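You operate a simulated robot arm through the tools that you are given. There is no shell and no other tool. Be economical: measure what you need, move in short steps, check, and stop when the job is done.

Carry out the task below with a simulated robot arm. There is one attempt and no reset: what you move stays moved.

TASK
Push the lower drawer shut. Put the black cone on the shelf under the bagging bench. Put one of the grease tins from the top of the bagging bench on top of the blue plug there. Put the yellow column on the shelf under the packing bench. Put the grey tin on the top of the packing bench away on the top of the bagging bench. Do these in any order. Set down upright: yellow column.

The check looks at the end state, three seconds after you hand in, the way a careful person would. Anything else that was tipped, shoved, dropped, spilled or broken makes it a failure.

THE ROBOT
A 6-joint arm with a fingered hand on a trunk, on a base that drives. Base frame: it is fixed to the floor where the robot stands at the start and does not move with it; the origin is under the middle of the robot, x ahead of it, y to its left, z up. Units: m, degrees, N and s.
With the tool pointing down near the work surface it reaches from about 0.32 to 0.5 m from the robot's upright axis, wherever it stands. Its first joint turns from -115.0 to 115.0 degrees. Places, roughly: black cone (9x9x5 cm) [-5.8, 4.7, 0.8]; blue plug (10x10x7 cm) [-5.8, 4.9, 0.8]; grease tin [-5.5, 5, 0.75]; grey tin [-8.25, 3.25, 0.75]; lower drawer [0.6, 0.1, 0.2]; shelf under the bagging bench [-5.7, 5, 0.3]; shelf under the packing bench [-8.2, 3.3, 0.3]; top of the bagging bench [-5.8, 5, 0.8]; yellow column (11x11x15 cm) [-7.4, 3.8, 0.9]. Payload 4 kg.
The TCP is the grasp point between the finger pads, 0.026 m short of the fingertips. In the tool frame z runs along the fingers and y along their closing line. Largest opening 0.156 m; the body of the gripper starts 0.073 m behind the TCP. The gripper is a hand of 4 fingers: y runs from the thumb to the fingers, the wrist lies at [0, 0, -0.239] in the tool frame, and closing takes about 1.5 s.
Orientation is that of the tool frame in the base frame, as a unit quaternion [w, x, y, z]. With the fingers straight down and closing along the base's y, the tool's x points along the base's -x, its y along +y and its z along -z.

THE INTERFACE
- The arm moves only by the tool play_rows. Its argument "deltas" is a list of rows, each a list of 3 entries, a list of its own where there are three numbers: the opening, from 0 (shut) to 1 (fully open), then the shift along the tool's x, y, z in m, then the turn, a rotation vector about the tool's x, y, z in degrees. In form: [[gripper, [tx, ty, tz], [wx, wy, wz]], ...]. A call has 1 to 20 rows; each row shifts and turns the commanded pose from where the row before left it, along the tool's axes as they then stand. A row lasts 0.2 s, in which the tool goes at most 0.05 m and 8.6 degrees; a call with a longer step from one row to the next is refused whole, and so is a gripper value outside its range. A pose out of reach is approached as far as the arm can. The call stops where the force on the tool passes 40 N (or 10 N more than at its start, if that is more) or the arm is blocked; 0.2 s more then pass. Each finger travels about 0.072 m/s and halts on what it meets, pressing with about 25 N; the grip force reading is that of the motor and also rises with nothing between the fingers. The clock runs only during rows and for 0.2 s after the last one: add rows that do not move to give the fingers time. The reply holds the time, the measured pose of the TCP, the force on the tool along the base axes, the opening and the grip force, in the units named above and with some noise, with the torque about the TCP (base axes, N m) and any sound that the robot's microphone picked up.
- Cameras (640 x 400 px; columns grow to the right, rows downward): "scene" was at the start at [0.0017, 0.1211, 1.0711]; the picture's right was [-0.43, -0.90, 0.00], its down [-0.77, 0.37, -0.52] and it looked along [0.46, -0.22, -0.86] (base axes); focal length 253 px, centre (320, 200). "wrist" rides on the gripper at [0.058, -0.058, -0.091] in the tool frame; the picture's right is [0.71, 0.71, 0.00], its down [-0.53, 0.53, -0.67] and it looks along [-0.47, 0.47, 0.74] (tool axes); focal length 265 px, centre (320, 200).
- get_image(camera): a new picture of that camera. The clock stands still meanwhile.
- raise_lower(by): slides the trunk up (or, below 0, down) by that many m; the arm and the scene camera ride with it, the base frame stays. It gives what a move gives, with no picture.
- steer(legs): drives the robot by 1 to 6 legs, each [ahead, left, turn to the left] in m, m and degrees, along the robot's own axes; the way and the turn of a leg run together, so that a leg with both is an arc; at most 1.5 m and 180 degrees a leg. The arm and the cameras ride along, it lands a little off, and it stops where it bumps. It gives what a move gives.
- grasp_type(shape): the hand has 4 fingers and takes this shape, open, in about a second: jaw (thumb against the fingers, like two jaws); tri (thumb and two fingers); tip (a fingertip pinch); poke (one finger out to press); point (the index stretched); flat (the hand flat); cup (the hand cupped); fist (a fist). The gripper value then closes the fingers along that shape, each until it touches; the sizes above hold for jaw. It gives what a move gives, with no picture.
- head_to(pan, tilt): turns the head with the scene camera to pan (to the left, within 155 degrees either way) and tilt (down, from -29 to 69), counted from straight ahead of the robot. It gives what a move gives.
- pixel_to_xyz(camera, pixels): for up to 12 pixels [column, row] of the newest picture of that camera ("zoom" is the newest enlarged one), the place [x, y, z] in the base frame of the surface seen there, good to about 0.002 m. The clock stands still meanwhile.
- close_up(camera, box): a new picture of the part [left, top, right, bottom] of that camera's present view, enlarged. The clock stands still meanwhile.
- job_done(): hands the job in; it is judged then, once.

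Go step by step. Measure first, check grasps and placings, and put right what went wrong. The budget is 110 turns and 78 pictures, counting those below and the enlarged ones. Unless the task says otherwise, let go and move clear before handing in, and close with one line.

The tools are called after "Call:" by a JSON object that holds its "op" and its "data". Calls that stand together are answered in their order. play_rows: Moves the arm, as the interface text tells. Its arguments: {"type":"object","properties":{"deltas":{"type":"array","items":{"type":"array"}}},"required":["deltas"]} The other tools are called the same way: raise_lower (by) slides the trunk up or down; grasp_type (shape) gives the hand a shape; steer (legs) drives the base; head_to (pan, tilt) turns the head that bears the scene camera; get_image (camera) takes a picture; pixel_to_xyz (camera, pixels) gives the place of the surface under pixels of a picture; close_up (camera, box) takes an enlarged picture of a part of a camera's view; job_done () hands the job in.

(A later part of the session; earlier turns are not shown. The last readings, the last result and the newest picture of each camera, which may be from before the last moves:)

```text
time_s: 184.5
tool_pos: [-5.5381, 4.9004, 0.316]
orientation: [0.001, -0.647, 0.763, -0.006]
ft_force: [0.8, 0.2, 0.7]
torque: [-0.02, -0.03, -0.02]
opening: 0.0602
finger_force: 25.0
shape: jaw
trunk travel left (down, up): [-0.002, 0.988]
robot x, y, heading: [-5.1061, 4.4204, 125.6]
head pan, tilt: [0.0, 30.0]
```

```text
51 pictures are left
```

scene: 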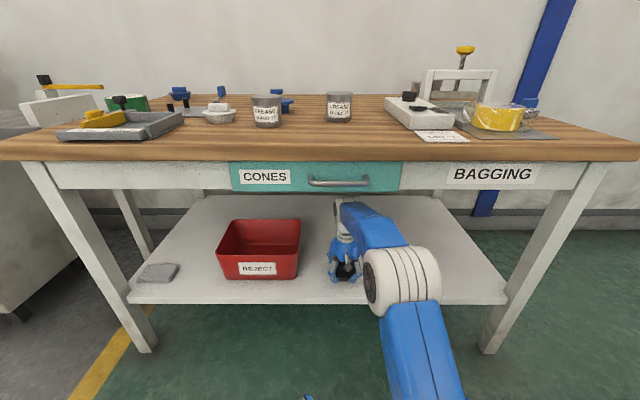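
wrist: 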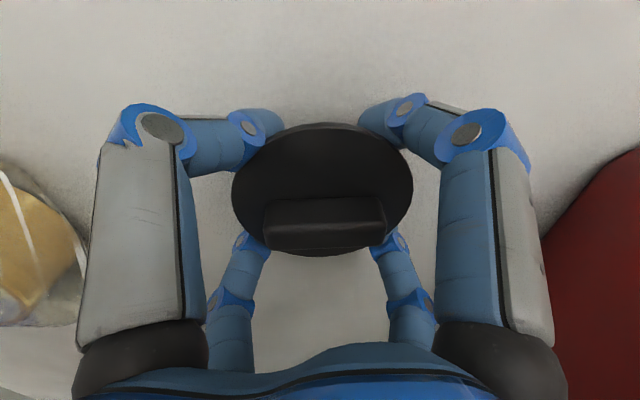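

Nearly down (0.316, contact expected about 0.314). I'll lower 3 mm more, then open gently.

Call:
{"op": "play_rows", "data": {"deltas": [[0.3, [0, 0, 0.0015], [0, 0, 0]], [0.3, [0, 0, 0.0015], [0, 0, 0]], [0.3, [0, 0, 0], [0, 0, 0]], [0.45, [0, 0, 0], [0, 0, 0]], [0.6, [0, 0, 0], [0, 0, 0]], [0.75, [0, 0, 0], [0, 0, 0]], [0.85, [0, 0, 0], [0, 0, 0]], [0.85, [0, 0, 0], [0, 0, 0]], [0.85, [0, 0, -0.015], [0, 0, 0]], [0.85, [0, 0, -0.02], [0, 0, 0]], [0.85, [0, 0, 0], [0, 0, 0]]]}}

Call:
{"op": "get_image", "data": {"camera": "wrist"}}

```text
time_s: 186.9
tool_pos: [-5.5391, 4.9013, 0.3482]
orientation: [0.001, -0.647, 0.763, -0.007]
ft_force: [-0.4, -0.6, -0.8]
torque: [0.01, -0.01, -0.01]
opening: 0.1325
finger_force: 0.1
shape: jaw
trunk travel left (down, up): [-0.002, 0.988]
robot x, y, heading: [-5.1049, 4.4234, 125.8]
head pan, tilt: [0.0, 30.0]
```

```text
50 pictures are left
```

wrist: 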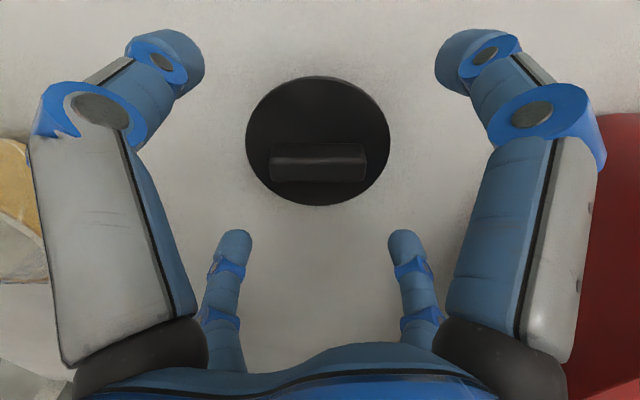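

The cone sits flat on the shelf. I'll open fully so the front fingers pass beside the knob, rise slightly, and back straight out.

Call:
{"op": "play_rows", "data": {"deltas": [[1, [0, 0, -0.006], [0, 0, 0]], [1, [0, 0, 0], [0, 0, 0]], [1, [0, 0, 0], [0, 0, 0]]]}}

Call:
{"op": "steer", "data": {"legs": [[-0.42, 0, 0]]}}

Call:
{"op": "head_to", "data": {"pan": 0, "tilt": 25}}

Call:
{"op": "get_image", "data": {"camera": "scene"}}

```text
time_s: 187.7
tool_pos: [-5.5394, 4.9019, 0.3535]
orientation: [0.001, -0.646, 0.763, -0.007]
ft_force: [0.6, 0.3, 0.1]
torque: [0.01, 0.02, -0.01]
opening: 0.1558
finger_force: 0.1
shape: jaw
trunk travel left (down, up): [-0.002, 0.988]
robot x, y, heading: [-5.1039, 4.425, 125.9]
head pan, tilt: [0.0, 30.0]
```

```text
time_s: 193.6
tool_pos: [-5.2934, 4.5601, 0.3526]
orientation: [0.001, -0.646, 0.763, -0.007]
ft_force: [-0.7, -0.5, 0.5]
torque: [0.0, 0.03, -0.02]
opening: 0.156
finger_force: 0.0
shape: jaw
trunk travel left (down, up): [-0.002, 0.988]
robot x, y, heading: [-4.8601, 4.0807, 125.7]
head pan, tilt: [0.0, 30.0]
```

```text
time_s: 194.3
tool_pos: [-5.2936, 4.5616, 0.3528]
orientation: [0.002, -0.647, 0.763, -0.007]
ft_force: [0.3, -0.1, 0.5]
torque: [-0.01, -0.01, 0.04]
opening: 0.1562
finger_force: 0.0
shape: jaw
trunk travel left (down, up): [-0.002, 0.988]
robot x, y, heading: [-4.86, 4.0818, 125.8]
head pan, tilt: [0.0, 25.0]
```

```text
49 pictures are left
```

scene: 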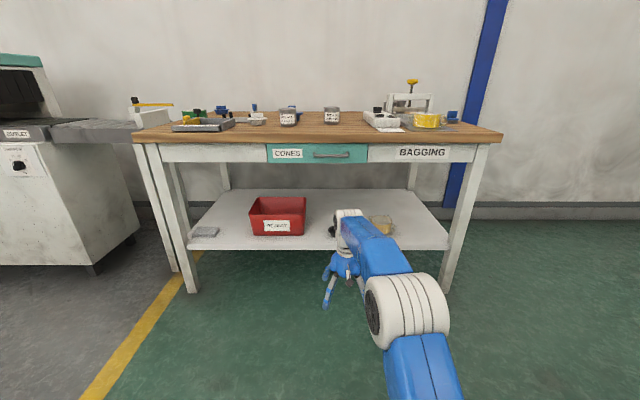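

The cone is on the shelf at [333,230]. Next are the tin and plug: raise the trunk and move to look at the blue plug and grease tins from above.

Call:
{"op": "raise_lower", "data": {"by": 0.4}}

Call:
{"op": "raise_lower", "data": {"by": 0.25}}

Call:
{"op": "steer", "data": {"legs": [[0, 0.22, 0], [0.6, 0, 0]]}}

Call:
{"op": "play_rows", "data": {"deltas": [[1, [0.035, -0.035, 0], [0, 0, 0]], [1, [0.035, -0.035, 0], [0, 0, 0]], [1, [0.035, -0.035, 0], [0, 0, 0]], [1, [0, 0, 0], [0, 0, 0]]]}}

Call:
{"op": "get_image", "data": {"camera": "wrist"}}

Call:
{"op": "head_to", "data": {"pan": 0, "tilt": 45}}

Call:
{"op": "get_image", "data": {"camera": "scene"}}

```text
time_s: 198.1
tool_pos: [-5.2931, 4.5598, 0.7526]
orientation: [0.001, -0.647, 0.763, -0.006]
ft_force: [0.2, -0.5, 0.1]
torque: [-0.01, -0.04, -0.01]
opening: 0.1559
finger_force: 0.0
shape: jaw
trunk travel left (down, up): [-0.402, 0.588]
robot x, y, heading: [-4.8568, 4.0795, 125.7]
head pan, tilt: [0.0, 25.0]
```

```text
time_s: 200.7
tool_pos: [-5.2926, 4.5611, 1.003]
orientation: [0.001, -0.647, 0.763, -0.006]
ft_force: [-0.4, -0.6, -0.1]
torque: [0.0, -0.01, -0.01]
opening: 0.1558
finger_force: 0.1
shape: jaw
trunk travel left (down, up): [-0.652, 0.338]
robot x, y, heading: [-4.8595, 4.0817, 125.9]
head pan, tilt: [0.0, 25.0]
```

```text
time_s: 211.8
tool_pos: [-5.8227, 4.9147, 1.0025]
orientation: [0.001, -0.647, 0.762, -0.007]
ft_force: [0.1, 0.6, -0.4]
torque: [0.02, -0.01, 0.02]
opening: 0.1558
finger_force: 0.1
shape: jaw
trunk travel left (down, up): [-0.652, 0.338]
robot x, y, heading: [-5.39, 4.4374, 125.6]
head pan, tilt: [0.0, 25.0]
```

```text
time_s: 212.8
tool_pos: [-5.7368, 4.796, 1.0024]
orientation: [0.001, -0.646, 0.763, -0.008]
ft_force: [0.0, 0.0, 0.1]
torque: [-0.05, -0.06, 0.0]
opening: 0.1558
finger_force: 0.0
shape: jaw
trunk travel left (down, up): [-0.652, 0.338]
robot x, y, heading: [-5.3891, 4.4336, 125.9]
head pan, tilt: [0.0, 25.0]
```

```text
48 pictures are left
```

wrist: 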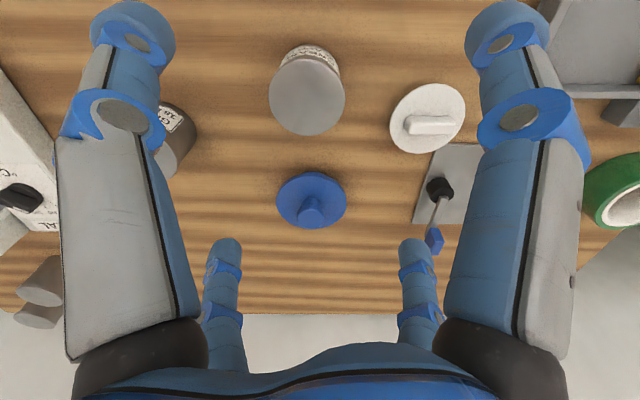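

```text
time_s: 213.6
tool_pos: [-5.7366, 4.7947, 1.0049]
orientation: [0.002, -0.647, 0.763, -0.008]
ft_force: [-0.9, 0.1, -0.2]
torque: [-0.01, -0.01, 0.05]
opening: 0.156
finger_force: 0.0
shape: jaw
trunk travel left (down, up): [-0.652, 0.338]
robot x, y, heading: [-5.3839, 4.4378, 125.9]
head pan, tilt: [0.0, 45.0]
```

```text
47 pictures are left
```

scene: 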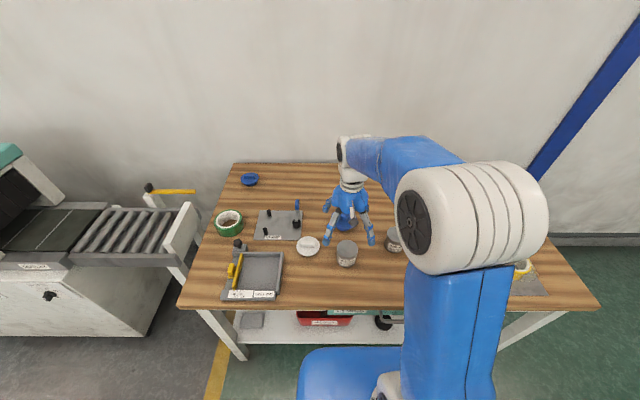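

The blue plug has a central knob at wrist [312,205]. I'll zoom in to measure the knob top and tin A's rim precisely.

Call:
{"op": "close_up", "data": {"camera": "wrist", "box": [240, 30, 400, 240]}}

```text
1.90 times, centred on (320, 135) of wrist
```

zoom: 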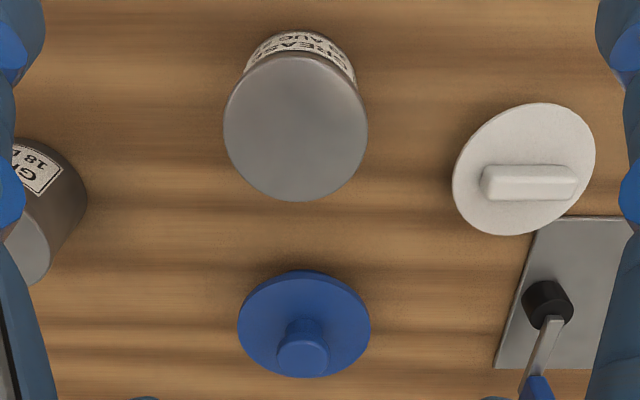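

Call:
{"op": "pixel_to_xyz", "data": {"camera": "zoom", "pixels": [[303, 353], [282, 352], [325, 352], [303, 370], [303, 341], [242, 325], [368, 325], [296, 125], [228, 125], [363, 125], [296, 60], [296, 194]]}}

```text
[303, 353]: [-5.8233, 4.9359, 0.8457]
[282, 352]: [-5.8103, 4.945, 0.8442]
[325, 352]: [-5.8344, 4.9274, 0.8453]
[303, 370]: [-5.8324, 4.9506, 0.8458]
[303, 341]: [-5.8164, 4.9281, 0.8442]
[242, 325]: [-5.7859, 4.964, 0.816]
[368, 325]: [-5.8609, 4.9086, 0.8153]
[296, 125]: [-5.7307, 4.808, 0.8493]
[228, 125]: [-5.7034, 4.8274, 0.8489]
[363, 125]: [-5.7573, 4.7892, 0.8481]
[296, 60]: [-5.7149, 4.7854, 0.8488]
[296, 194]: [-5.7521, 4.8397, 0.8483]
```

Knob centre is (-5.824, 4.939) with top 0.845. Tin A is at (-5.7334, 4.8126), 7 cm in diameter, top 0.849. I'll descend around tin A and grip it.

Call:
{"op": "play_rows", "data": {"deltas": [[0.72, [-0.0192, 0.002, 0], [0, 0, 0]], [0.72, [0, 0, 0.04], [0, 0, 0]], [0.72, [0, 0, 0.04], [0, 0, 0]], [0.72, [0, 0, 0.03], [0, 0, 0]], [0.72, [0, 0, 0.02], [0, 0, 0]], [0.72, [0, 0, 0], [0, 0, 0]]]}}

Call:
{"op": "get_image", "data": {"camera": "wrist"}}

```text
time_s: 215.0
tool_pos: [-5.734, 4.8116, 0.8749]
orientation: [0.002, -0.647, 0.763, -0.006]
ft_force: [0.1, 0.2, -0.6]
torque: [0.0, 0.0, -0.01]
opening: 0.1127
finger_force: 0.2
shape: jaw
trunk travel left (down, up): [-0.652, 0.338]
robot x, y, heading: [-5.3924, 4.4338, 125.8]
head pan, tilt: [0.0, 45.0]
```

```text
45 pictures are left
```

wrist: 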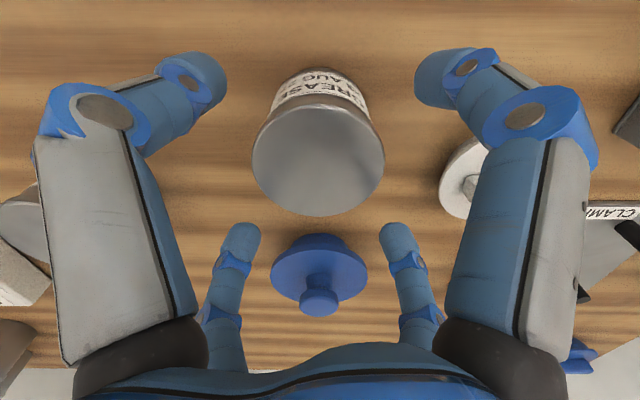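

Centred well on tin A. Descend to z≈0.822, close and lift.

Call:
{"op": "play_rows", "data": {"deltas": [[0.72, [0, 0, 0.025], [0, 0, 0]], [0.72, [0, 0, 0.027], [0, 0, 0]], [0.6, [0, 0, 0], [0, 0, 0]], [0.5, [0, 0, 0], [0, 0, 0]], [0.35, [0, 0, 0], [0, 0, 0]], [0.35, [0, 0, 0], [0, 0, 0]], [0.35, [0, 0, 0], [0, 0, 0]], [0.35, [0, 0, 0], [0, 0, 0]], [0.35, [0, 0, -0.02], [0, 0, 0]], [0.35, [0, 0, -0.04], [0, 0, 0]], [0.35, [0, 0, -0.04], [0, 0, 0]], [0.35, [0, 0, -0.02], [0, 0, 0]], [0.35, [0, 0, 0], [0, 0, 0]]]}}

Call:
{"op": "close_up", "data": {"camera": "wrist", "box": [160, 60, 480, 340]}}

```text
time_s: 217.8
tool_pos: [-5.7337, 4.8128, 0.9438]
orientation: [0.002, -0.647, 0.762, -0.008]
ft_force: [0.0, 0.0, -1.8]
torque: [0.0, -0.01, 0.01]
opening: 0.0597
finger_force: 25.3
shape: jaw
trunk travel left (down, up): [-0.652, 0.338]
robot x, y, heading: [-5.3878, 4.4332, 126.0]
head pan, tilt: [0.0, 45.0]
```

```text
1.43 times, centred on (320, 200) of wrist
```

zoom: 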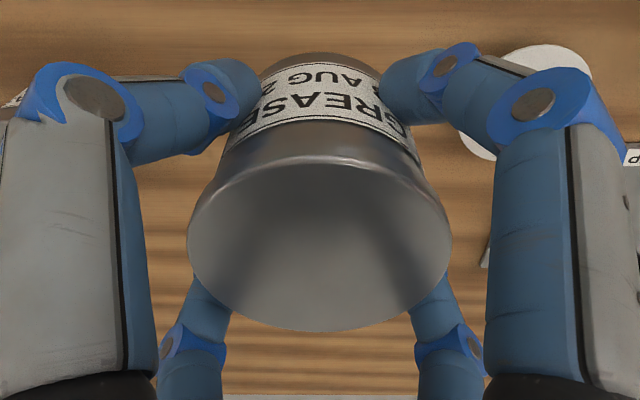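

The tin is gripped. I'll measure the tin-top centre relative to the TCP before placing it.

Call:
{"op": "pixel_to_xyz", "data": {"camera": "zoom", "pixels": [[192, 240], [447, 240], [320, 162], [320, 328], [320, 240], [220, 180], [422, 180]]}}

```text
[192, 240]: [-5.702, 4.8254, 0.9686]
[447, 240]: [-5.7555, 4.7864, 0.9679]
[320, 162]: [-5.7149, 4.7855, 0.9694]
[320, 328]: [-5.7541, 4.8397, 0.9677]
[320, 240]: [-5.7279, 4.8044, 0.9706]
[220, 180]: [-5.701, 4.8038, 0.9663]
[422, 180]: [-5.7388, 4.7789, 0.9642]
```

The tin is centred on the TCP, with its bottom 0.045 below it. Target TCP is (-5.824, 4.939, 0.890); I'll move above the knob first.

Call:
{"op": "play_rows", "data": {"deltas": [[0.35, [-0.022, 0.022, 0], [0, 0, 0]], [0.35, [-0.022, 0.022, 0], [0, 0, 0]], [0.35, [-0.022, 0.022, 0], [0, 0, 0]], [0.35, [-0.022, 0.022, 0], [0, 0, 0]], [0.35, [-0.0218, 0.0218, 0], [0, 0, 0]], [0.35, [0, 0, 0], [0, 0, 0]], [0.35, [0, 0, 0], [0, 0, 0]]]}}

```text
time_s: 219.4
tool_pos: [-5.8245, 4.9413, 0.9396]
orientation: [0.002, -0.647, 0.763, -0.008]
ft_force: [-0.4, -0.5, -1.8]
torque: [0.02, -0.03, -0.01]
opening: 0.0595
finger_force: 24.9
shape: jaw
trunk travel left (down, up): [-0.652, 0.338]
robot x, y, heading: [-5.3875, 4.4356, 125.9]
head pan, tilt: [0.0, 45.0]
```

In place above the knob. Descend to just above contact and check the reading.

Call:
{"op": "play_rows", "data": {"deltas": [[0.35, [0, 0, 0.02], [0, 0, 0]], [0.35, [0, 0, 0.02], [0, 0, 0]], [0.35, [0, 0, 0], [0, 0, 0]], [0.35, [0, 0, 0], [0, 0, 0]]]}}

Call:
{"op": "get_image", "data": {"camera": "scene"}}

Call:
{"op": "get_image", "data": {"camera": "wrist"}}

```text
time_s: 220.4
tool_pos: [-5.8237, 4.9401, 0.9014]
orientation: [0.001, -0.647, 0.763, -0.007]
ft_force: [-0.3, 1.0, -2.5]
torque: [-0.01, 0.01, -0.02]
opening: 0.0595
finger_force: 24.7
shape: jaw
trunk travel left (down, up): [-0.652, 0.338]
robot x, y, heading: [-5.3883, 4.4355, 126.0]
head pan, tilt: [0.0, 45.0]
```

```text
43 pictures are left
```

scene: 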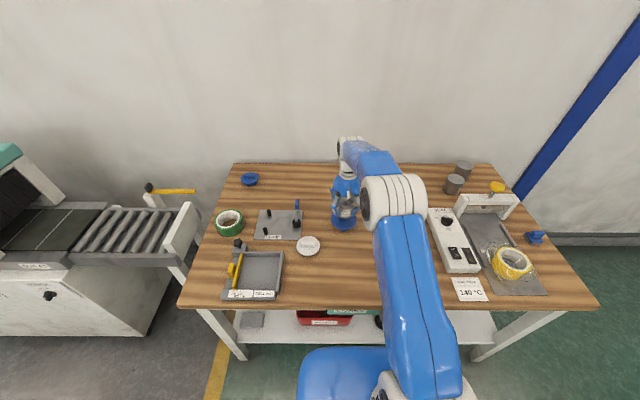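

```text
42 pictures are left
```

wrist: 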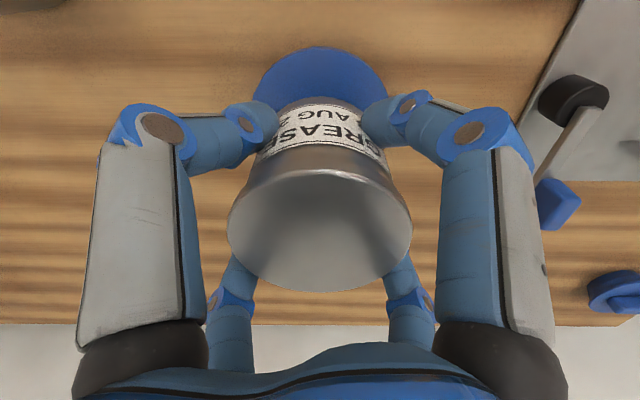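

Aligned (disc and tin both centred on column 320). Lower in small steps to contact.

Call:
{"op": "play_rows", "data": {"deltas": [[0.35, [0, 0, 0.003], [0, 0, 0]], [0.35, [0, 0, 0.003], [0, 0, 0]], [0.35, [0, 0, 0.002], [0, 0, 0]], [0.35, [0, 0, 0.002], [0, 0, 0]], [0.35, [0, 0, 0], [0, 0, 0]]]}}

```text
time_s: 221.6
tool_pos: [-5.8254, 4.9378, 0.8908]
orientation: [0.002, -0.647, 0.763, -0.008]
ft_force: [1.0, -0.3, -1.1]
torque: [-0.01, 0.0, -0.02]
opening: 0.0594
finger_force: 25.0
shape: jaw
trunk travel left (down, up): [-0.652, 0.338]
robot x, y, heading: [-5.3859, 4.4398, 126.1]
head pan, tilt: [0.0, 45.0]
```

Call:
{"op": "play_rows", "data": {"deltas": [[0.35, [0, 0, 0.001], [0, 0, 0]], [0.35, [0, 0, 0.001], [0, 0, 0]], [0.35, [0, 0, 0], [0, 0, 0]]]}}

```text
time_s: 222.4
tool_pos: [-5.8242, 4.9396, 0.8887]
orientation: [0.002, -0.647, 0.762, -0.006]
ft_force: [0.7, 0.6, -1.1]
torque: [-0.01, 0.0, 0.02]
opening: 0.0596
finger_force: 25.4
shape: jaw
trunk travel left (down, up): [-0.652, 0.338]
robot x, y, heading: [-5.3878, 4.4359, 125.7]
head pan, tilt: [0.0, 45.0]
```

No clear contact yet; I'll continue in 1 mm steps.

Call:
{"op": "play_rows", "data": {"deltas": [[0.35, [0, 0, 0.001], [0, 0, 0]], [0.35, [0, 0, 0], [0, 0, 0]]]}}

Call:
{"op": "close_up", "data": {"camera": "scene", "box": [300, 150, 400, 260]}}

```text
time_s: 223.0
tool_pos: [-5.8241, 4.9381, 0.8883]
orientation: [0.002, -0.647, 0.763, -0.006]
ft_force: [-0.9, 0.1, 2.9]
torque: [0.03, 0.01, 0.01]
opening: 0.0597
finger_force: 24.3
shape: jaw
trunk travel left (down, up): [-0.652, 0.338]
robot x, y, heading: [-5.3893, 4.4366, 125.9]
head pan, tilt: [0.0, 45.0]
```

```text
3.64 times, centred on (350, 205) of scene
```

zoom: 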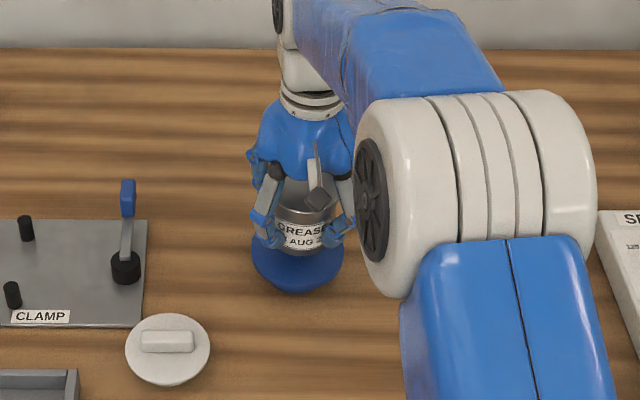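

Force flipped to +2.9 N: contact. I'll open slowly in place, then rise.

Call:
{"op": "play_rows", "data": {"deltas": [[0.42, [0, 0, 0], [0, 0, 0]], [0.48, [0, 0, 0], [0, 0, 0]], [0.55, [0, 0, 0], [0, 0, 0]], [0.62, [0, 0, 0], [0, 0, 0]], [0.7, [0, 0, 0], [0, 0, 0]], [0.75, [0, 0, 0], [0, 0, 0]], [0.75, [0, 0, -0.02], [0, 0, 0]], [0.75, [0, 0, -0.03], [0, 0, 0]], [0.75, [0, 0, -0.04], [0, 0, 0]], [0.75, [0, 0, -0.04], [0, 0, 0]], [0.75, [0, 0, 0], [0, 0, 0]]]}}

Call:
{"op": "get_image", "data": {"camera": "wrist"}}

```text
time_s: 225.4
tool_pos: [-5.826, 4.9411, 1.0178]
orientation: [0.002, -0.647, 0.762, -0.006]
ft_force: [0.6, -0.5, -0.5]
torque: [0.0, -0.02, 0.0]
opening: 0.1168
finger_force: 0.1
shape: jaw
trunk travel left (down, up): [-0.652, 0.338]
robot x, y, heading: [-5.3894, 4.4359, 126.0]
head pan, tilt: [0.0, 45.0]
```

```text
40 pictures are left
```

wrist: 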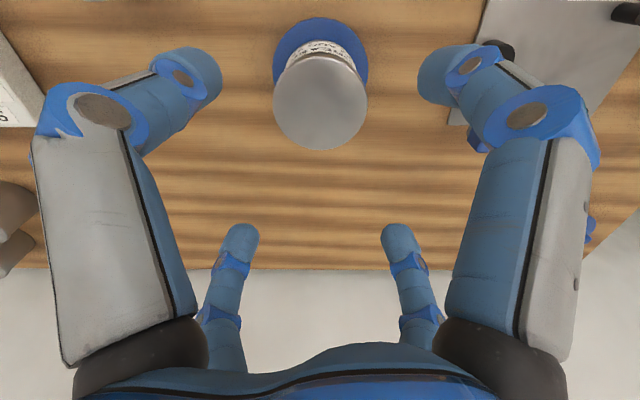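

The grease tin stands on the blue plug. Now I'll back away and drive left toward the packing bench.

Call:
{"op": "steer", "data": {"legs": [[-0.85, 0, 0], [0, 1.2, 0], [0, 1.1, 0]]}}

Call:
{"op": "head_to", "data": {"pan": 15, "tilt": 30}}

Call:
{"op": "get_image", "data": {"camera": "scene"}}

```text
time_s: 265.5
tool_pos: [-7.1929, 2.9001, 1.0177]
orientation: [0.002, -0.648, 0.762, -0.007]
ft_force: [-0.3, 0.2, 0.4]
torque: [-0.01, -0.01, 0.02]
opening: 0.1167
finger_force: 0.1
shape: jaw
trunk travel left (down, up): [-0.652, 0.338]
robot x, y, heading: [-6.753, 2.3965, 126.0]
head pan, tilt: [0.0, 45.0]
```

```text
time_s: 266.3
tool_pos: [-7.1911, 2.9007, 1.0182]
orientation: [0.002, -0.648, 0.761, -0.007]
ft_force: [-0.9, 0.3, -0.5]
torque: [-0.04, 0.03, 0.03]
opening: 0.1167
finger_force: 0.2
shape: jaw
trunk travel left (down, up): [-0.652, 0.338]
robot x, y, heading: [-6.753, 2.3965, 126.1]
head pan, tilt: [15.0, 30.0]
```

```text
39 pictures are left
```

scene: 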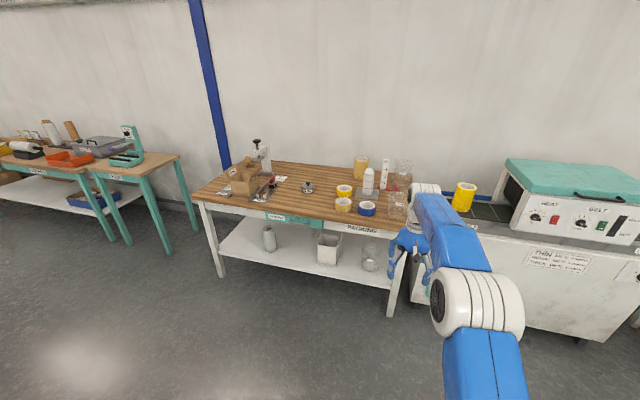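

Call:
{"op": "close_up", "data": {"camera": "scene", "box": [180, 130, 500, 330]}}

Call:
{"op": "pixel_to_xyz", "data": {"camera": "scene", "pixels": [[195, 197], [400, 237], [270, 165], [465, 188], [463, 207], [308, 188], [300, 250], [370, 290], [225, 248], [410, 275], [290, 227], [360, 235]]}}

```text
2.00 times, centred on (340, 230) of scene
```

zoom: 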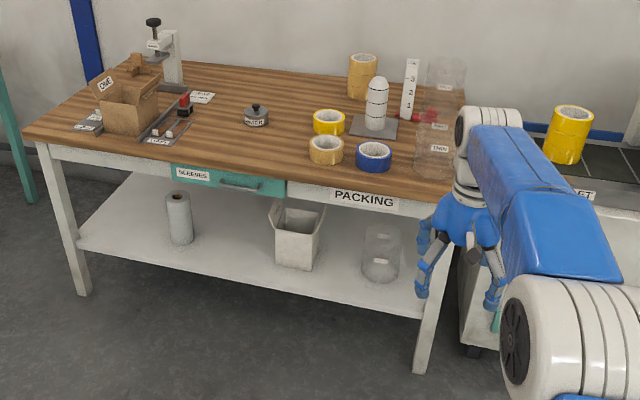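

```text
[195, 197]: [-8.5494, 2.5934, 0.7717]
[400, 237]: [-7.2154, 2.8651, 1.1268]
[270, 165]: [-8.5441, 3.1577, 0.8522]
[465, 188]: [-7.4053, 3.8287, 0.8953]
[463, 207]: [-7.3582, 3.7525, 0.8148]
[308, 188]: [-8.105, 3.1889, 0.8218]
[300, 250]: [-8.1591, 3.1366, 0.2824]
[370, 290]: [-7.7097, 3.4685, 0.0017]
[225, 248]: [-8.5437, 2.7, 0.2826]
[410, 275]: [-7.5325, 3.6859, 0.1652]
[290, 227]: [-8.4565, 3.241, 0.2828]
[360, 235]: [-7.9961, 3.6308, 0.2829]
```

The grey tin (with a knob, scene [308,188]) and the yellow column [465,190] are located. A fully encircling grasp can't be withdrawn under the shelf, so I'll inspect the other hand shapes in free air.

Call:
{"op": "grasp_type", "data": {"shape": "tri"}}

Call:
{"op": "close_up", "data": {"camera": "scene", "box": [360, 170, 500, 300]}}

Call:
{"op": "get_image", "data": {"camera": "wrist"}}

Call:
{"op": "grasp_type", "data": {"shape": "tip"}}

Call:
{"op": "close_up", "data": {"camera": "scene", "box": [360, 170, 500, 300]}}

```text
time_s: 267.2
tool_pos: [-7.1931, 2.8999, 1.0188]
orientation: [0.001, -0.648, 0.761, -0.007]
ft_force: [0.5, -0.2, 0.8]
torque: [-0.02, -0.01, -0.01]
opening: 0.1559
finger_force: 0.0
shape: tri
trunk travel left (down, up): [-0.652, 0.338]
robot x, y, heading: [-6.7571, 2.3981, 126.1]
head pan, tilt: [15.0, 30.0]
```

```text
3.08 times, centred on (430, 235) of scene
```

zoom: 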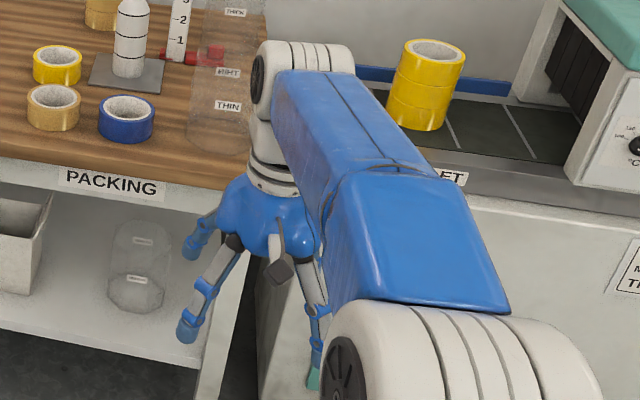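

```text
36 pictures are left
```

wrist: 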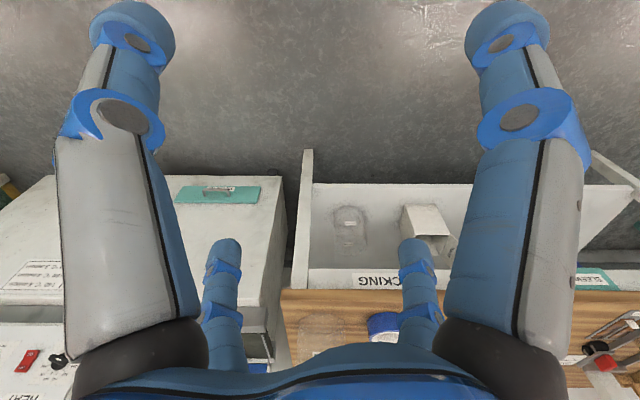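

```text
time_s: 268.1
tool_pos: [-7.192, 2.8999, 1.0181]
orientation: [0.001, -0.648, 0.762, -0.006]
ft_force: [-0.1, 0.0, 0.1]
torque: [-0.01, -0.01, 0.0]
opening: 0.1558
finger_force: 0.1
shape: tip
trunk travel left (down, up): [-0.652, 0.338]
robot x, y, heading: [-6.7509, 2.3973, 126.0]
head pan, tilt: [15.0, 30.0]
```

```text
3.08 times, centred on (430, 235) of scene
```

zoom: 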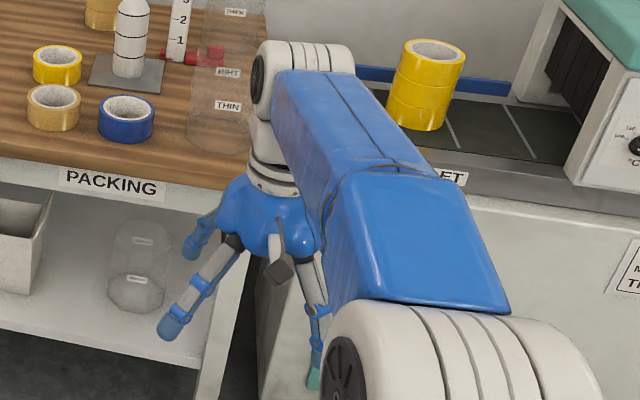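

"tip" splays the ±x fingers outward and pinches along y. A 45° tilted pinch should hold the column upright and withdraw cleanly under the shelf. Now I'll measure the column and machine.

Call:
{"op": "close_up", "data": {"camera": "scene", "box": [420, 160, 560, 260]}}

```text
4.00 times, centred on (490, 210) of scene
```

zoom: 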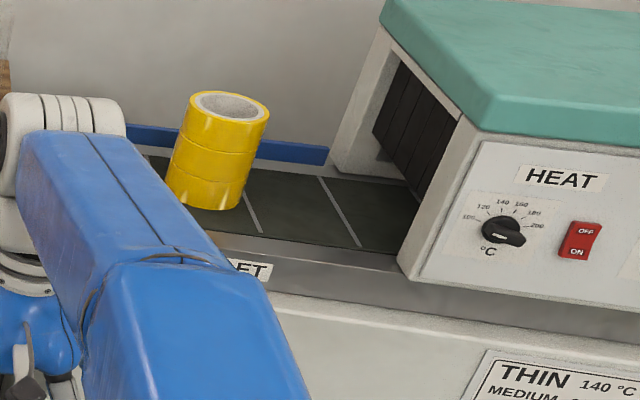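

Call:
{"op": "pixel_to_xyz", "data": {"camera": "zoom", "pixels": [[188, 105], [269, 112], [235, 93], [225, 120], [205, 206], [168, 185], [245, 195], [300, 215], [310, 262], [300, 310], [345, 160], [410, 260]]}}

```text
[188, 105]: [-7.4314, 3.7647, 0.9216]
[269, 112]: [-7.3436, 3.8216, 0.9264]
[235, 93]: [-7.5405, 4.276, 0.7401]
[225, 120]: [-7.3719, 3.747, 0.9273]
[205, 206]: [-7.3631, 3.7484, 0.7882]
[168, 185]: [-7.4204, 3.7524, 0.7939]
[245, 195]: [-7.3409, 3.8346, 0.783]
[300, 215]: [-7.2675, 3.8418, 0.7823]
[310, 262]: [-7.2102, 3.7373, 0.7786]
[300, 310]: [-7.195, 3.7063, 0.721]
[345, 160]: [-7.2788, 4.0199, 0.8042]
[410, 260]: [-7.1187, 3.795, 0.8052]
```

Column axis is about (-7.393, 3.796), base 0.782, top 0.928. I'll yaw the tool back 45°, tilt 45° forward, and drive in front of it.

Call:
{"op": "play_rows", "data": {"deltas": [[1, [0, 0, 0], [0, 0, -7.5]], [1, [0, 0, 0], [0, 0, -7.5]], [1, [0, 0, 0], [0, 0, -7.5]], [1, [0, 0, 0], [0, 0, -7.5]], [1, [0, 0, 0], [0, 0, -7.5]], [1, [0, 0, 0], [0, 0, -7.5]], [1, [0, 0, 0], [0, -7.5, 0]], [1, [0, 0, 0], [0, -7.5, 0]], [1, [0, 0, 0], [0, -7.5, 0]], [1, [0, 0, 0], [0, -7.5, 0]], [1, [0, 0, 0], [0, -7.5, 0]], [1, [0, 0, 0], [0, -7.5, 0]], [1, [0, 0, 0], [0, 0, 0]]]}}

Call:
{"op": "steer", "data": {"legs": [[0, -0.365, 0], [0.6, 0, 0]]}}

Call:
{"op": "head_to", "data": {"pan": 0, "tilt": 40}}

Call:
{"op": "get_image", "data": {"camera": "scene"}}

Call:
{"op": "get_image", "data": {"camera": "wrist"}}

```text
time_s: 270.9
tool_pos: [-7.1918, 2.9008, 1.0179]
orientation: [-0.172, 0.826, -0.42, -0.336]
ft_force: [-0.3, -0.2, -0.3]
torque: [-0.01, 0.01, -0.01]
opening: 0.1559
finger_force: 0.1
shape: tip
trunk travel left (down, up): [-0.652, 0.338]
robot x, y, heading: [-6.7559, 2.3993, 126.0]
head pan, tilt: [15.0, 30.0]
```

```text
time_s: 283.8
tool_pos: [-7.2484, 3.6005, 1.0181]
orientation: [-0.173, 0.825, -0.421, -0.335]
ft_force: [0.7, 0.0, -0.5]
torque: [0.0, 0.02, -0.02]
opening: 0.1559
finger_force: 0.2
shape: tip
trunk travel left (down, up): [-0.652, 0.338]
robot x, y, heading: [-6.8108, 3.0965, 126.4]
head pan, tilt: [15.0, 30.0]
```

```text
time_s: 284.5
tool_pos: [-7.2498, 3.6007, 1.0176]
orientation: [-0.173, 0.825, -0.421, -0.334]
ft_force: [0.3, 0.6, 0.8]
torque: [0.02, -0.02, 0.02]
opening: 0.1559
finger_force: 0.1
shape: tip
trunk travel left (down, up): [-0.652, 0.338]
robot x, y, heading: [-6.8136, 3.0953, 126.2]
head pan, tilt: [0.0, 40.0]
```

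```text
33 pictures are left
```

scene: 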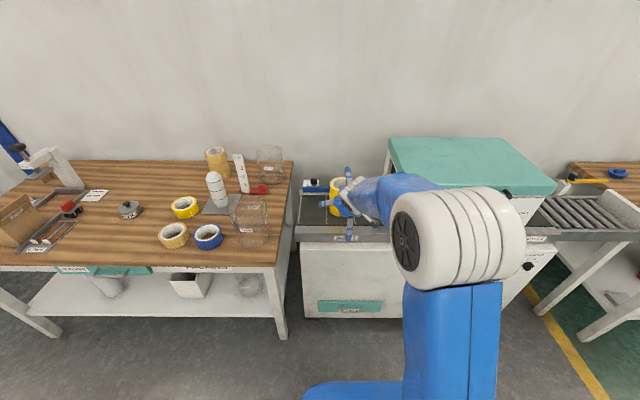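

```text
32 pictures are left
```

wrist: 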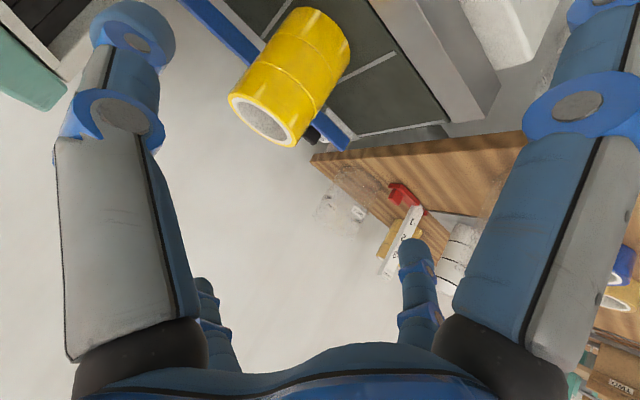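

Tilted 44°, lateral alignment looks right. I'll verify the column axis with wrist pixels on its rim.

Call:
{"op": "pixel_to_xyz", "data": {"camera": "wrist", "pixels": [[233, 98], [240, 118], [258, 138], [280, 146], [294, 142], [290, 122], [275, 104], [250, 94], [320, 20], [345, 50]]}}

```text
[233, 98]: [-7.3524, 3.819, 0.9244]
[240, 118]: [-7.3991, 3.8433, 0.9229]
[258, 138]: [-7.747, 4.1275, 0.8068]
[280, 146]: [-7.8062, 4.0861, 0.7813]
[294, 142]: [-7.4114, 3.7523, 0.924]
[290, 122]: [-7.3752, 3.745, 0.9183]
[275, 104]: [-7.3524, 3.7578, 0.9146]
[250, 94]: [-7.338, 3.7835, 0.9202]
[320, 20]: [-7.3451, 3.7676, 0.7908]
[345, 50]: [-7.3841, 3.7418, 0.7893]
```

Column axis is about (-7.388, 3.795), radius about 0.05. I'll lower to z≈0.898, then drive in so the fingers flank it.

Call:
{"op": "play_rows", "data": {"deltas": [[1, [0.028, -0.0035, 0.0287], [0, 0, 0]], [1, [0.028, 0, 0.0287], [0, 0, 0]], [1, [0.028, 0, 0.0287], [0, 0, 0]], [1, [0, 0, 0], [0, 0, 0]], [1, [0, 0, 0], [0, 0, 0]]]}}

Call:
{"op": "steer", "data": {"legs": [[0.12, 0, 0]]}}

Call:
{"op": "get_image", "data": {"camera": "wrist"}}

Call:
{"op": "close_up", "data": {"camera": "scene", "box": [280, 150, 420, 250]}}

```text
time_s: 285.7
tool_pos: [-7.2467, 3.6035, 0.8978]
orientation: [-0.173, 0.825, -0.422, -0.333]
ft_force: [0.1, 0.2, -0.2]
torque: [0.0, 0.0, 0.0]
opening: 0.1559
finger_force: 0.1
shape: tip
trunk travel left (down, up): [-0.652, 0.338]
robot x, y, heading: [-6.8109, 3.0958, 126.0]
head pan, tilt: [0.0, 40.0]
```

```text
time_s: 287.9
tool_pos: [-7.3154, 3.6987, 0.898]
orientation: [-0.174, 0.825, -0.421, -0.336]
ft_force: [0.7, 0.3, 0.5]
torque: [-0.01, -0.02, 0.01]
opening: 0.1561
finger_force: 0.0
shape: tip
trunk travel left (down, up): [-0.652, 0.338]
robot x, y, heading: [-6.8821, 3.1943, 125.8]
head pan, tilt: [0.0, 40.0]
```

```text
31 pictures are left
```

wrist: 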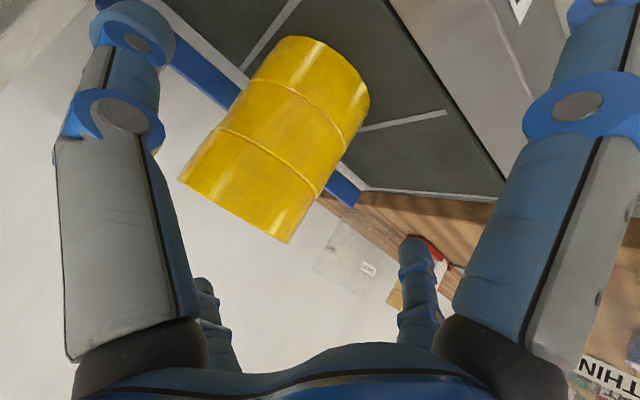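

```text
4.00 times, centred on (350, 200) of scene
```

zoom: 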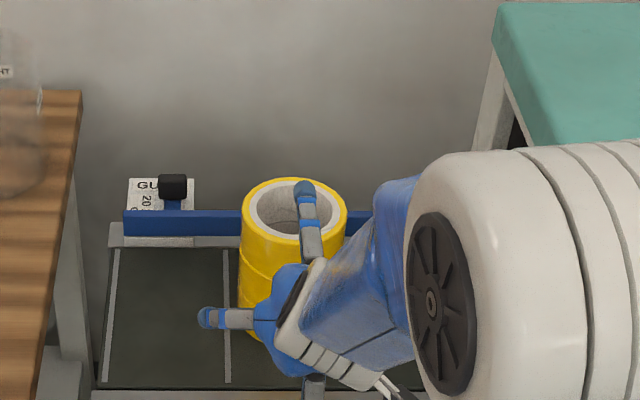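

Clear path; the upper finger passes above the rim. Driving the last 0.10 m.

Call:
{"op": "steer", "data": {"legs": [[0.1, 0.002, 0]]}}

Call:
{"op": "get_image", "data": {"camera": "wrist"}}

Call:
{"op": "close_up", "data": {"camera": "scene", "box": [280, 150, 420, 250]}}

```text
time_s: 289.8
tool_pos: [-7.3753, 3.7782, 0.8987]
orientation: [-0.173, 0.825, -0.421, -0.335]
ft_force: [-0.5, 0.3, -0.4]
torque: [0.02, -0.01, 0.0]
opening: 0.1558
finger_force: 0.1
shape: tip
trunk travel left (down, up): [-0.652, 0.338]
robot x, y, heading: [-6.947, 3.2787, 125.9]
head pan, tilt: [0.0, 40.0]
```

```text
29 pictures are left
```

wrist: 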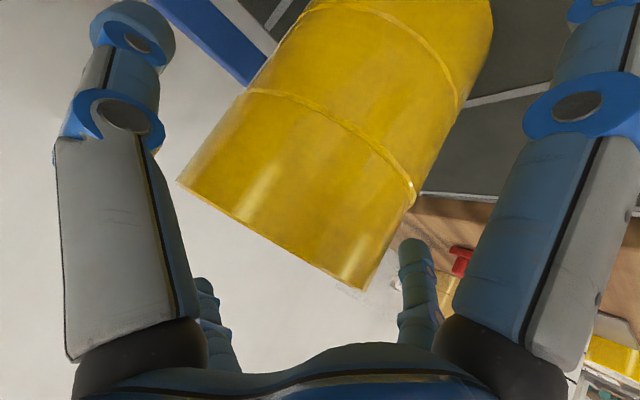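

```text
4.00 times, centred on (350, 200) of scene
```

zoom: 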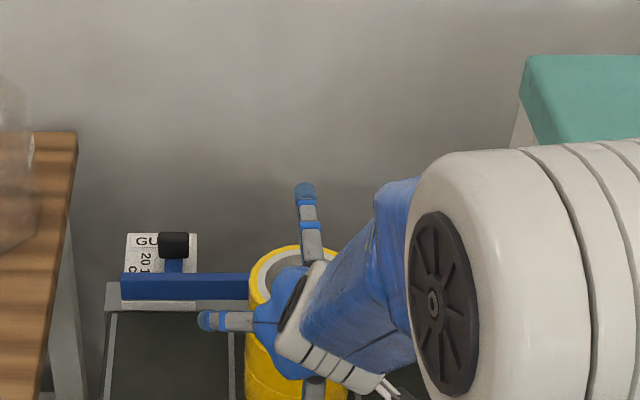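

The column is between thumb and opposing finger. I'll nudge 8 mm forward and close slowly.

Call:
{"op": "play_rows", "data": {"deltas": [[1, [-0.0057, 0, 0.0056], [0, 0, 0]], [0.85, [0, 0, 0], [0, 0, 0]], [0.75, [0, 0, 0], [0, 0, 0]], [0.68, [0, 0, 0], [0, 0, 0]], [0.6, [0, 0, 0], [0, 0, 0]], [0.5, [0, 0, 0], [0, 0, 0]], [0.5, [0, 0, 0], [0, 0, 0]], [0.5, [0, 0, 0], [0, 0, 0]]]}}

Call:
{"op": "get_image", "data": {"camera": "wrist"}}

```text
time_s: 291.6
tool_pos: [-7.3813, 3.7838, 0.8982]
orientation: [-0.174, 0.825, -0.421, -0.335]
ft_force: [0.1, 0.0, 0.2]
torque: [-0.04, 0.0, 0.02]
opening: 0.0978
finger_force: 24.8
shape: tip
trunk travel left (down, up): [-0.652, 0.338]
robot x, y, heading: [-6.9443, 3.2762, 126.5]
head pan, tilt: [0.0, 40.0]
```

```text
27 pictures are left
```

wrist: 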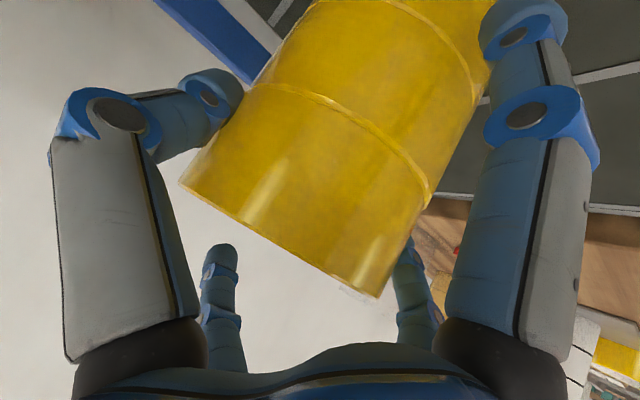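

Gripped at 0.098 m with 25 N. I'll test-lift 3 cm.

Call:
{"op": "play_rows", "data": {"deltas": [[0.4, [-0.007, 0, -0.0072], [0, 0, 0]], [0.4, [-0.014, 0, -0.0143], [0, 0, 0]], [0.4, [-0.014, 0, -0.0143], [0, 0, 0]], [0.4, [0, 0, 0], [0, 0, 0]], [0.4, [0, 0, 0], [0, 0, 0]]]}}

Call:
{"op": "get_image", "data": {"camera": "wrist"}}

```text
time_s: 292.8
tool_pos: [-7.381, 3.7833, 0.9477]
orientation: [-0.174, 0.825, -0.421, -0.335]
ft_force: [1.2, 0.6, -5.0]
torque: [-0.05, -0.03, -0.04]
opening: 0.0978
finger_force: 24.9
shape: tip
trunk travel left (down, up): [-0.652, 0.338]
robot x, y, heading: [-6.9454, 3.2803, 126.1]
head pan, tilt: [0.0, 40.0]
```

```text
26 pictures are left
```

wrist: 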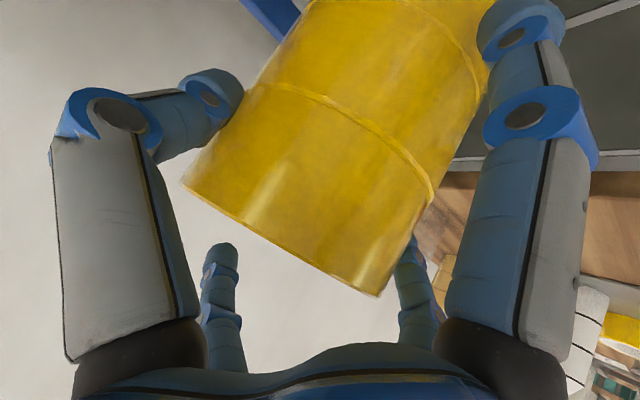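

The column lifted cleanly and stays level. I'll back away, go left in front of the packing bench, then lower the trunk.

Call:
{"op": "steer", "data": {"legs": [[-0.58, 0, 0], [0, 1.03, 0]]}}

Call:
{"op": "raise_lower", "data": {"by": -0.4}}

Call:
{"op": "raise_lower", "data": {"by": -0.13}}

Call:
{"op": "head_to", "data": {"pan": 0, "tilt": 30}}

Call:
{"op": "get_image", "data": {"camera": "scene"}}

```text
time_s: 313.7
tool_pos: [-7.8718, 2.7174, 0.948]
orientation: [-0.175, 0.823, -0.425, -0.333]
ft_force: [0.5, -0.7, -4.5]
torque: [-0.03, -0.03, -0.04]
opening: 0.0979
finger_force: 25.0
shape: tip
trunk travel left (down, up): [-0.652, 0.338]
robot x, y, heading: [-7.4421, 2.2083, 125.5]
head pan, tilt: [0.0, 40.0]
```

```text
time_s: 317.5
tool_pos: [-7.8723, 2.7167, 0.5488]
orientation: [-0.175, 0.823, -0.425, -0.333]
ft_force: [0.1, -0.4, -4.1]
torque: [-0.02, -0.03, 0.05]
opening: 0.0975
finger_force: 25.1
shape: tip
trunk travel left (down, up): [-0.252, 0.738]
robot x, y, heading: [-7.4401, 2.2081, 125.4]
head pan, tilt: [0.0, 40.0]
```

```text
time_s: 319.1
tool_pos: [-7.8715, 2.7158, 0.4173]
orientation: [-0.175, 0.823, -0.425, -0.333]
ft_force: [-0.7, -0.5, -4.9]
torque: [-0.04, 0.01, 0.02]
opening: 0.0978
finger_force: 24.5
shape: tip
trunk travel left (down, up): [-0.122, 0.868]
robot x, y, heading: [-7.4417, 2.2046, 125.4]
head pan, tilt: [0.0, 40.0]
```

```text
time_s: 319.8
tool_pos: [-7.8718, 2.7167, 0.4168]
orientation: [-0.174, 0.824, -0.424, -0.333]
ft_force: [1.0, -1.2, -5.2]
torque: [-0.07, -0.05, 0.01]
opening: 0.0977
finger_force: 24.8
shape: tip
trunk travel left (down, up): [-0.122, 0.868]
robot x, y, heading: [-7.4417, 2.2071, 125.7]
head pan, tilt: [0.0, 30.0]
```

```text
25 pictures are left
```

scene: 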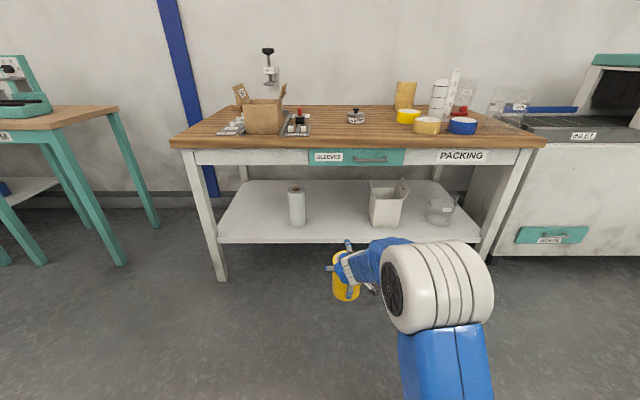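

Call:
{"op": "pixel_to_xyz", "data": {"camera": "scene", "pixels": [[340, 241], [297, 222], [305, 218], [371, 222], [388, 226], [225, 240], [460, 240], [335, 230], [365, 240], [345, 166], [375, 166], [335, 200]]}}

Call:
{"op": "close_up", "data": {"camera": "scene", "box": [270, 140, 430, 320]}}

```text
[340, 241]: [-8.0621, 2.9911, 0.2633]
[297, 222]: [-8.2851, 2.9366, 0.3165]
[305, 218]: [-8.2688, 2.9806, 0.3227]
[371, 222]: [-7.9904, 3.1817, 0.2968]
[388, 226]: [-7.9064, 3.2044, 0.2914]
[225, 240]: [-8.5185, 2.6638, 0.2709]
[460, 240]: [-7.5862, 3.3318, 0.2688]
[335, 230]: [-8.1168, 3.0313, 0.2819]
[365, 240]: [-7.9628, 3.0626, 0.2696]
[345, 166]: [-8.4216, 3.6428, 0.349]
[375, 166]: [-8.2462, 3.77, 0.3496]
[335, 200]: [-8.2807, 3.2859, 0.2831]
```

```text
2.22 times, centred on (350, 230) of scene
```

zoom: 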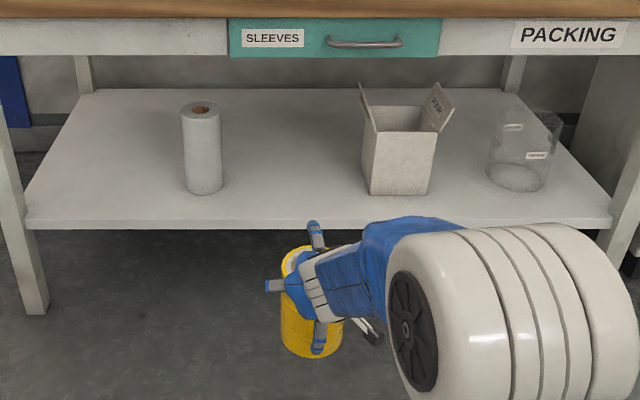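

Free spot between roll and bin: axis s≈0.63, n≈0.125. I'll check forearm height before driving in.

Call:
{"op": "pixel_to_xyz", "data": {"camera": "scene", "pixels": [[375, 243], [395, 240], [410, 243], [352, 258], [348, 242], [355, 163], [430, 163], [372, 160]]}}

Call:
{"op": "steer", "data": {"legs": [[0.2, -0.0075, 0]]}}

Call:
{"op": "get_image", "data": {"camera": "scene"}}

```text
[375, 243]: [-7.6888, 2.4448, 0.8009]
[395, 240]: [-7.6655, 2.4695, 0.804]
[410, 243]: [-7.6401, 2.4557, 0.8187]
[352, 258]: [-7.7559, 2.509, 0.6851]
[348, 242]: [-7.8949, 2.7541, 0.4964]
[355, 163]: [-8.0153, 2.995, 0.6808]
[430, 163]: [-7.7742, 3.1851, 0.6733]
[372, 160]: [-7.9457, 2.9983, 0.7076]
```

```text
time_s: 323.0
tool_pos: [-7.9816, 2.8855, 0.419]
orientation: [-0.175, 0.823, -0.424, -0.334]
ft_force: [0.2, 0.5, -3.6]
torque: [-0.07, -0.08, -0.01]
opening: 0.0979
finger_force: 25.0
shape: tip
trunk travel left (down, up): [-0.122, 0.868]
robot x, y, heading: [-7.5515, 2.374, 125.3]
head pan, tilt: [0.0, 30.0]
```

```text
23 pictures are left
```

scene: 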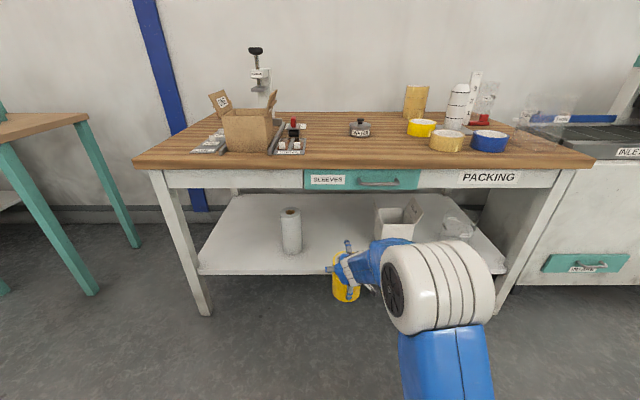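

Everything rising above 0.67 stays well in front of the rail. I'll drive in the remaining 0.206 m.

Call:
{"op": "steer", "data": {"legs": [[0.206, 0, 0]]}}

Call:
{"op": "close_up", "data": {"camera": "scene", "box": [240, 150, 440, 330]}}

```text
time_s: 326.2
tool_pos: [-8.1003, 3.0535, 0.4179]
orientation: [-0.175, 0.823, -0.425, -0.334]
ft_force: [-1.0, 0.7, -5.0]
torque: [-0.07, -0.05, -0.02]
opening: 0.0977
finger_force: 25.1
shape: tip
trunk travel left (down, up): [-0.122, 0.868]
robot x, y, heading: [-7.6722, 2.5465, 125.5]
head pan, tilt: [0.0, 30.0]
```

```text
2.22 times, centred on (340, 240) of scene
```

zoom: 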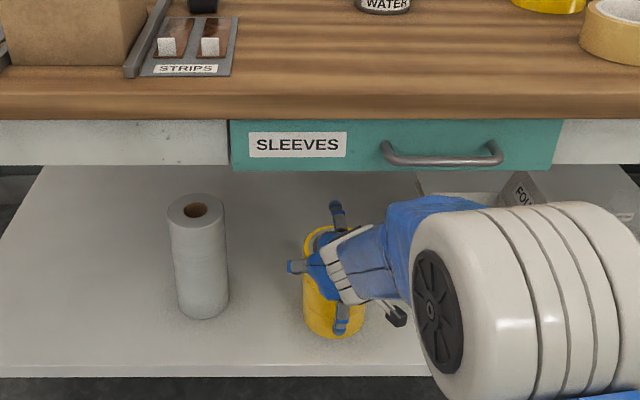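

In position over the shelf. Lowering gently to contact.

Call:
{"op": "play_rows", "data": {"deltas": [[0.4, [0.0035, 0, 0.0036], [0, 0, 0]], [0.4, [0.0035, 0, 0.0036], [0, 0, 0]], [0.4, [0.0028, 0, 0.0029], [0, 0, 0]], [0.4, [0.0014, 0, 0.0014], [0, 0, 0]], [0.4, [0.0007, 0, 0.0007], [0, 0, 0]], [0.4, [0, 0, 0], [0, 0, 0]]]}}

```text
time_s: 327.6
tool_pos: [-8.1009, 3.0541, 0.401]
orientation: [-0.175, 0.823, -0.425, -0.334]
ft_force: [0.0, -0.3, -4.9]
torque: [-0.08, 0.01, -0.01]
opening: 0.0976
finger_force: 24.8
shape: tip
trunk travel left (down, up): [-0.122, 0.868]
robot x, y, heading: [-7.6728, 2.5467, 125.6]
head pan, tilt: [0.0, 30.0]
```

Call:
{"op": "play_rows", "data": {"deltas": [[0.4, [0.0007, 0, 0.0007], [0, 0, 0]], [0.4, [0.0007, 0, 0.0007], [0, 0, 0]], [0.4, [0.0005, 0, 0.0005], [0, 0, 0]], [0.4, [0, 0, 0], [0, 0, 0]]]}}

```text
time_s: 328.6
tool_pos: [-8.1003, 3.0529, 0.399]
orientation: [-0.175, 0.823, -0.425, -0.333]
ft_force: [1.4, -0.8, 0.4]
torque: [-0.06, 0.03, 0.01]
opening: 0.0974
finger_force: 25.6
shape: tip
trunk travel left (down, up): [-0.122, 0.868]
robot x, y, heading: [-7.6741, 2.5453, 125.1]
head pan, tilt: [0.0, 30.0]
```

The load is off (+0.4 N): the column stands on the shelf. Opening slowly and checking.

Call:
{"op": "play_rows", "data": {"deltas": [[0.66, [0, 0, 0], [0, 0, 0]], [0.72, [0, 0, 0], [0, 0, 0]], [0.8, [0, 0, 0], [0, 0, 0]], [0.9, [0, 0, 0], [0, 0, 0]], [1, [0, 0, 0], [0, 0, 0]], [1, [0, 0, 0], [0, 0, 0]], [1, [0, 0, 0], [0, 0, 0]], [1, [0, 0, 0], [0, 0, 0]]]}}

Call:
{"op": "get_image", "data": {"camera": "wrist"}}

```text
time_s: 330.4
tool_pos: [-8.0996, 3.0504, 0.3976]
orientation: [-0.174, 0.823, -0.424, -0.334]
ft_force: [0.0, 0.0, 0.3]
torque: [0.01, -0.04, -0.05]
opening: 0.1558
finger_force: 0.0
shape: tip
trunk travel left (down, up): [-0.122, 0.868]
robot x, y, heading: [-7.6695, 2.5445, 125.5]
head pan, tilt: [0.0, 30.0]
```

```text
21 pictures are left
```

wrist: 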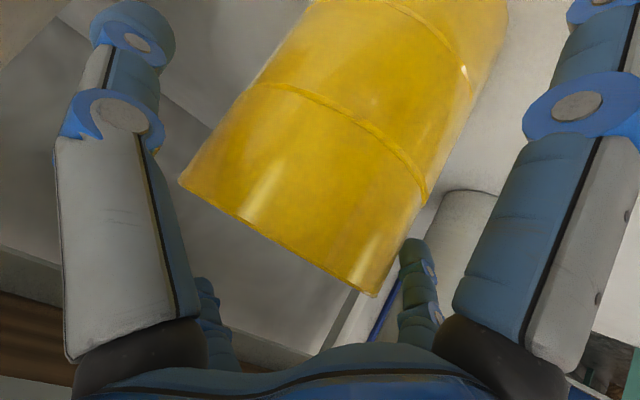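

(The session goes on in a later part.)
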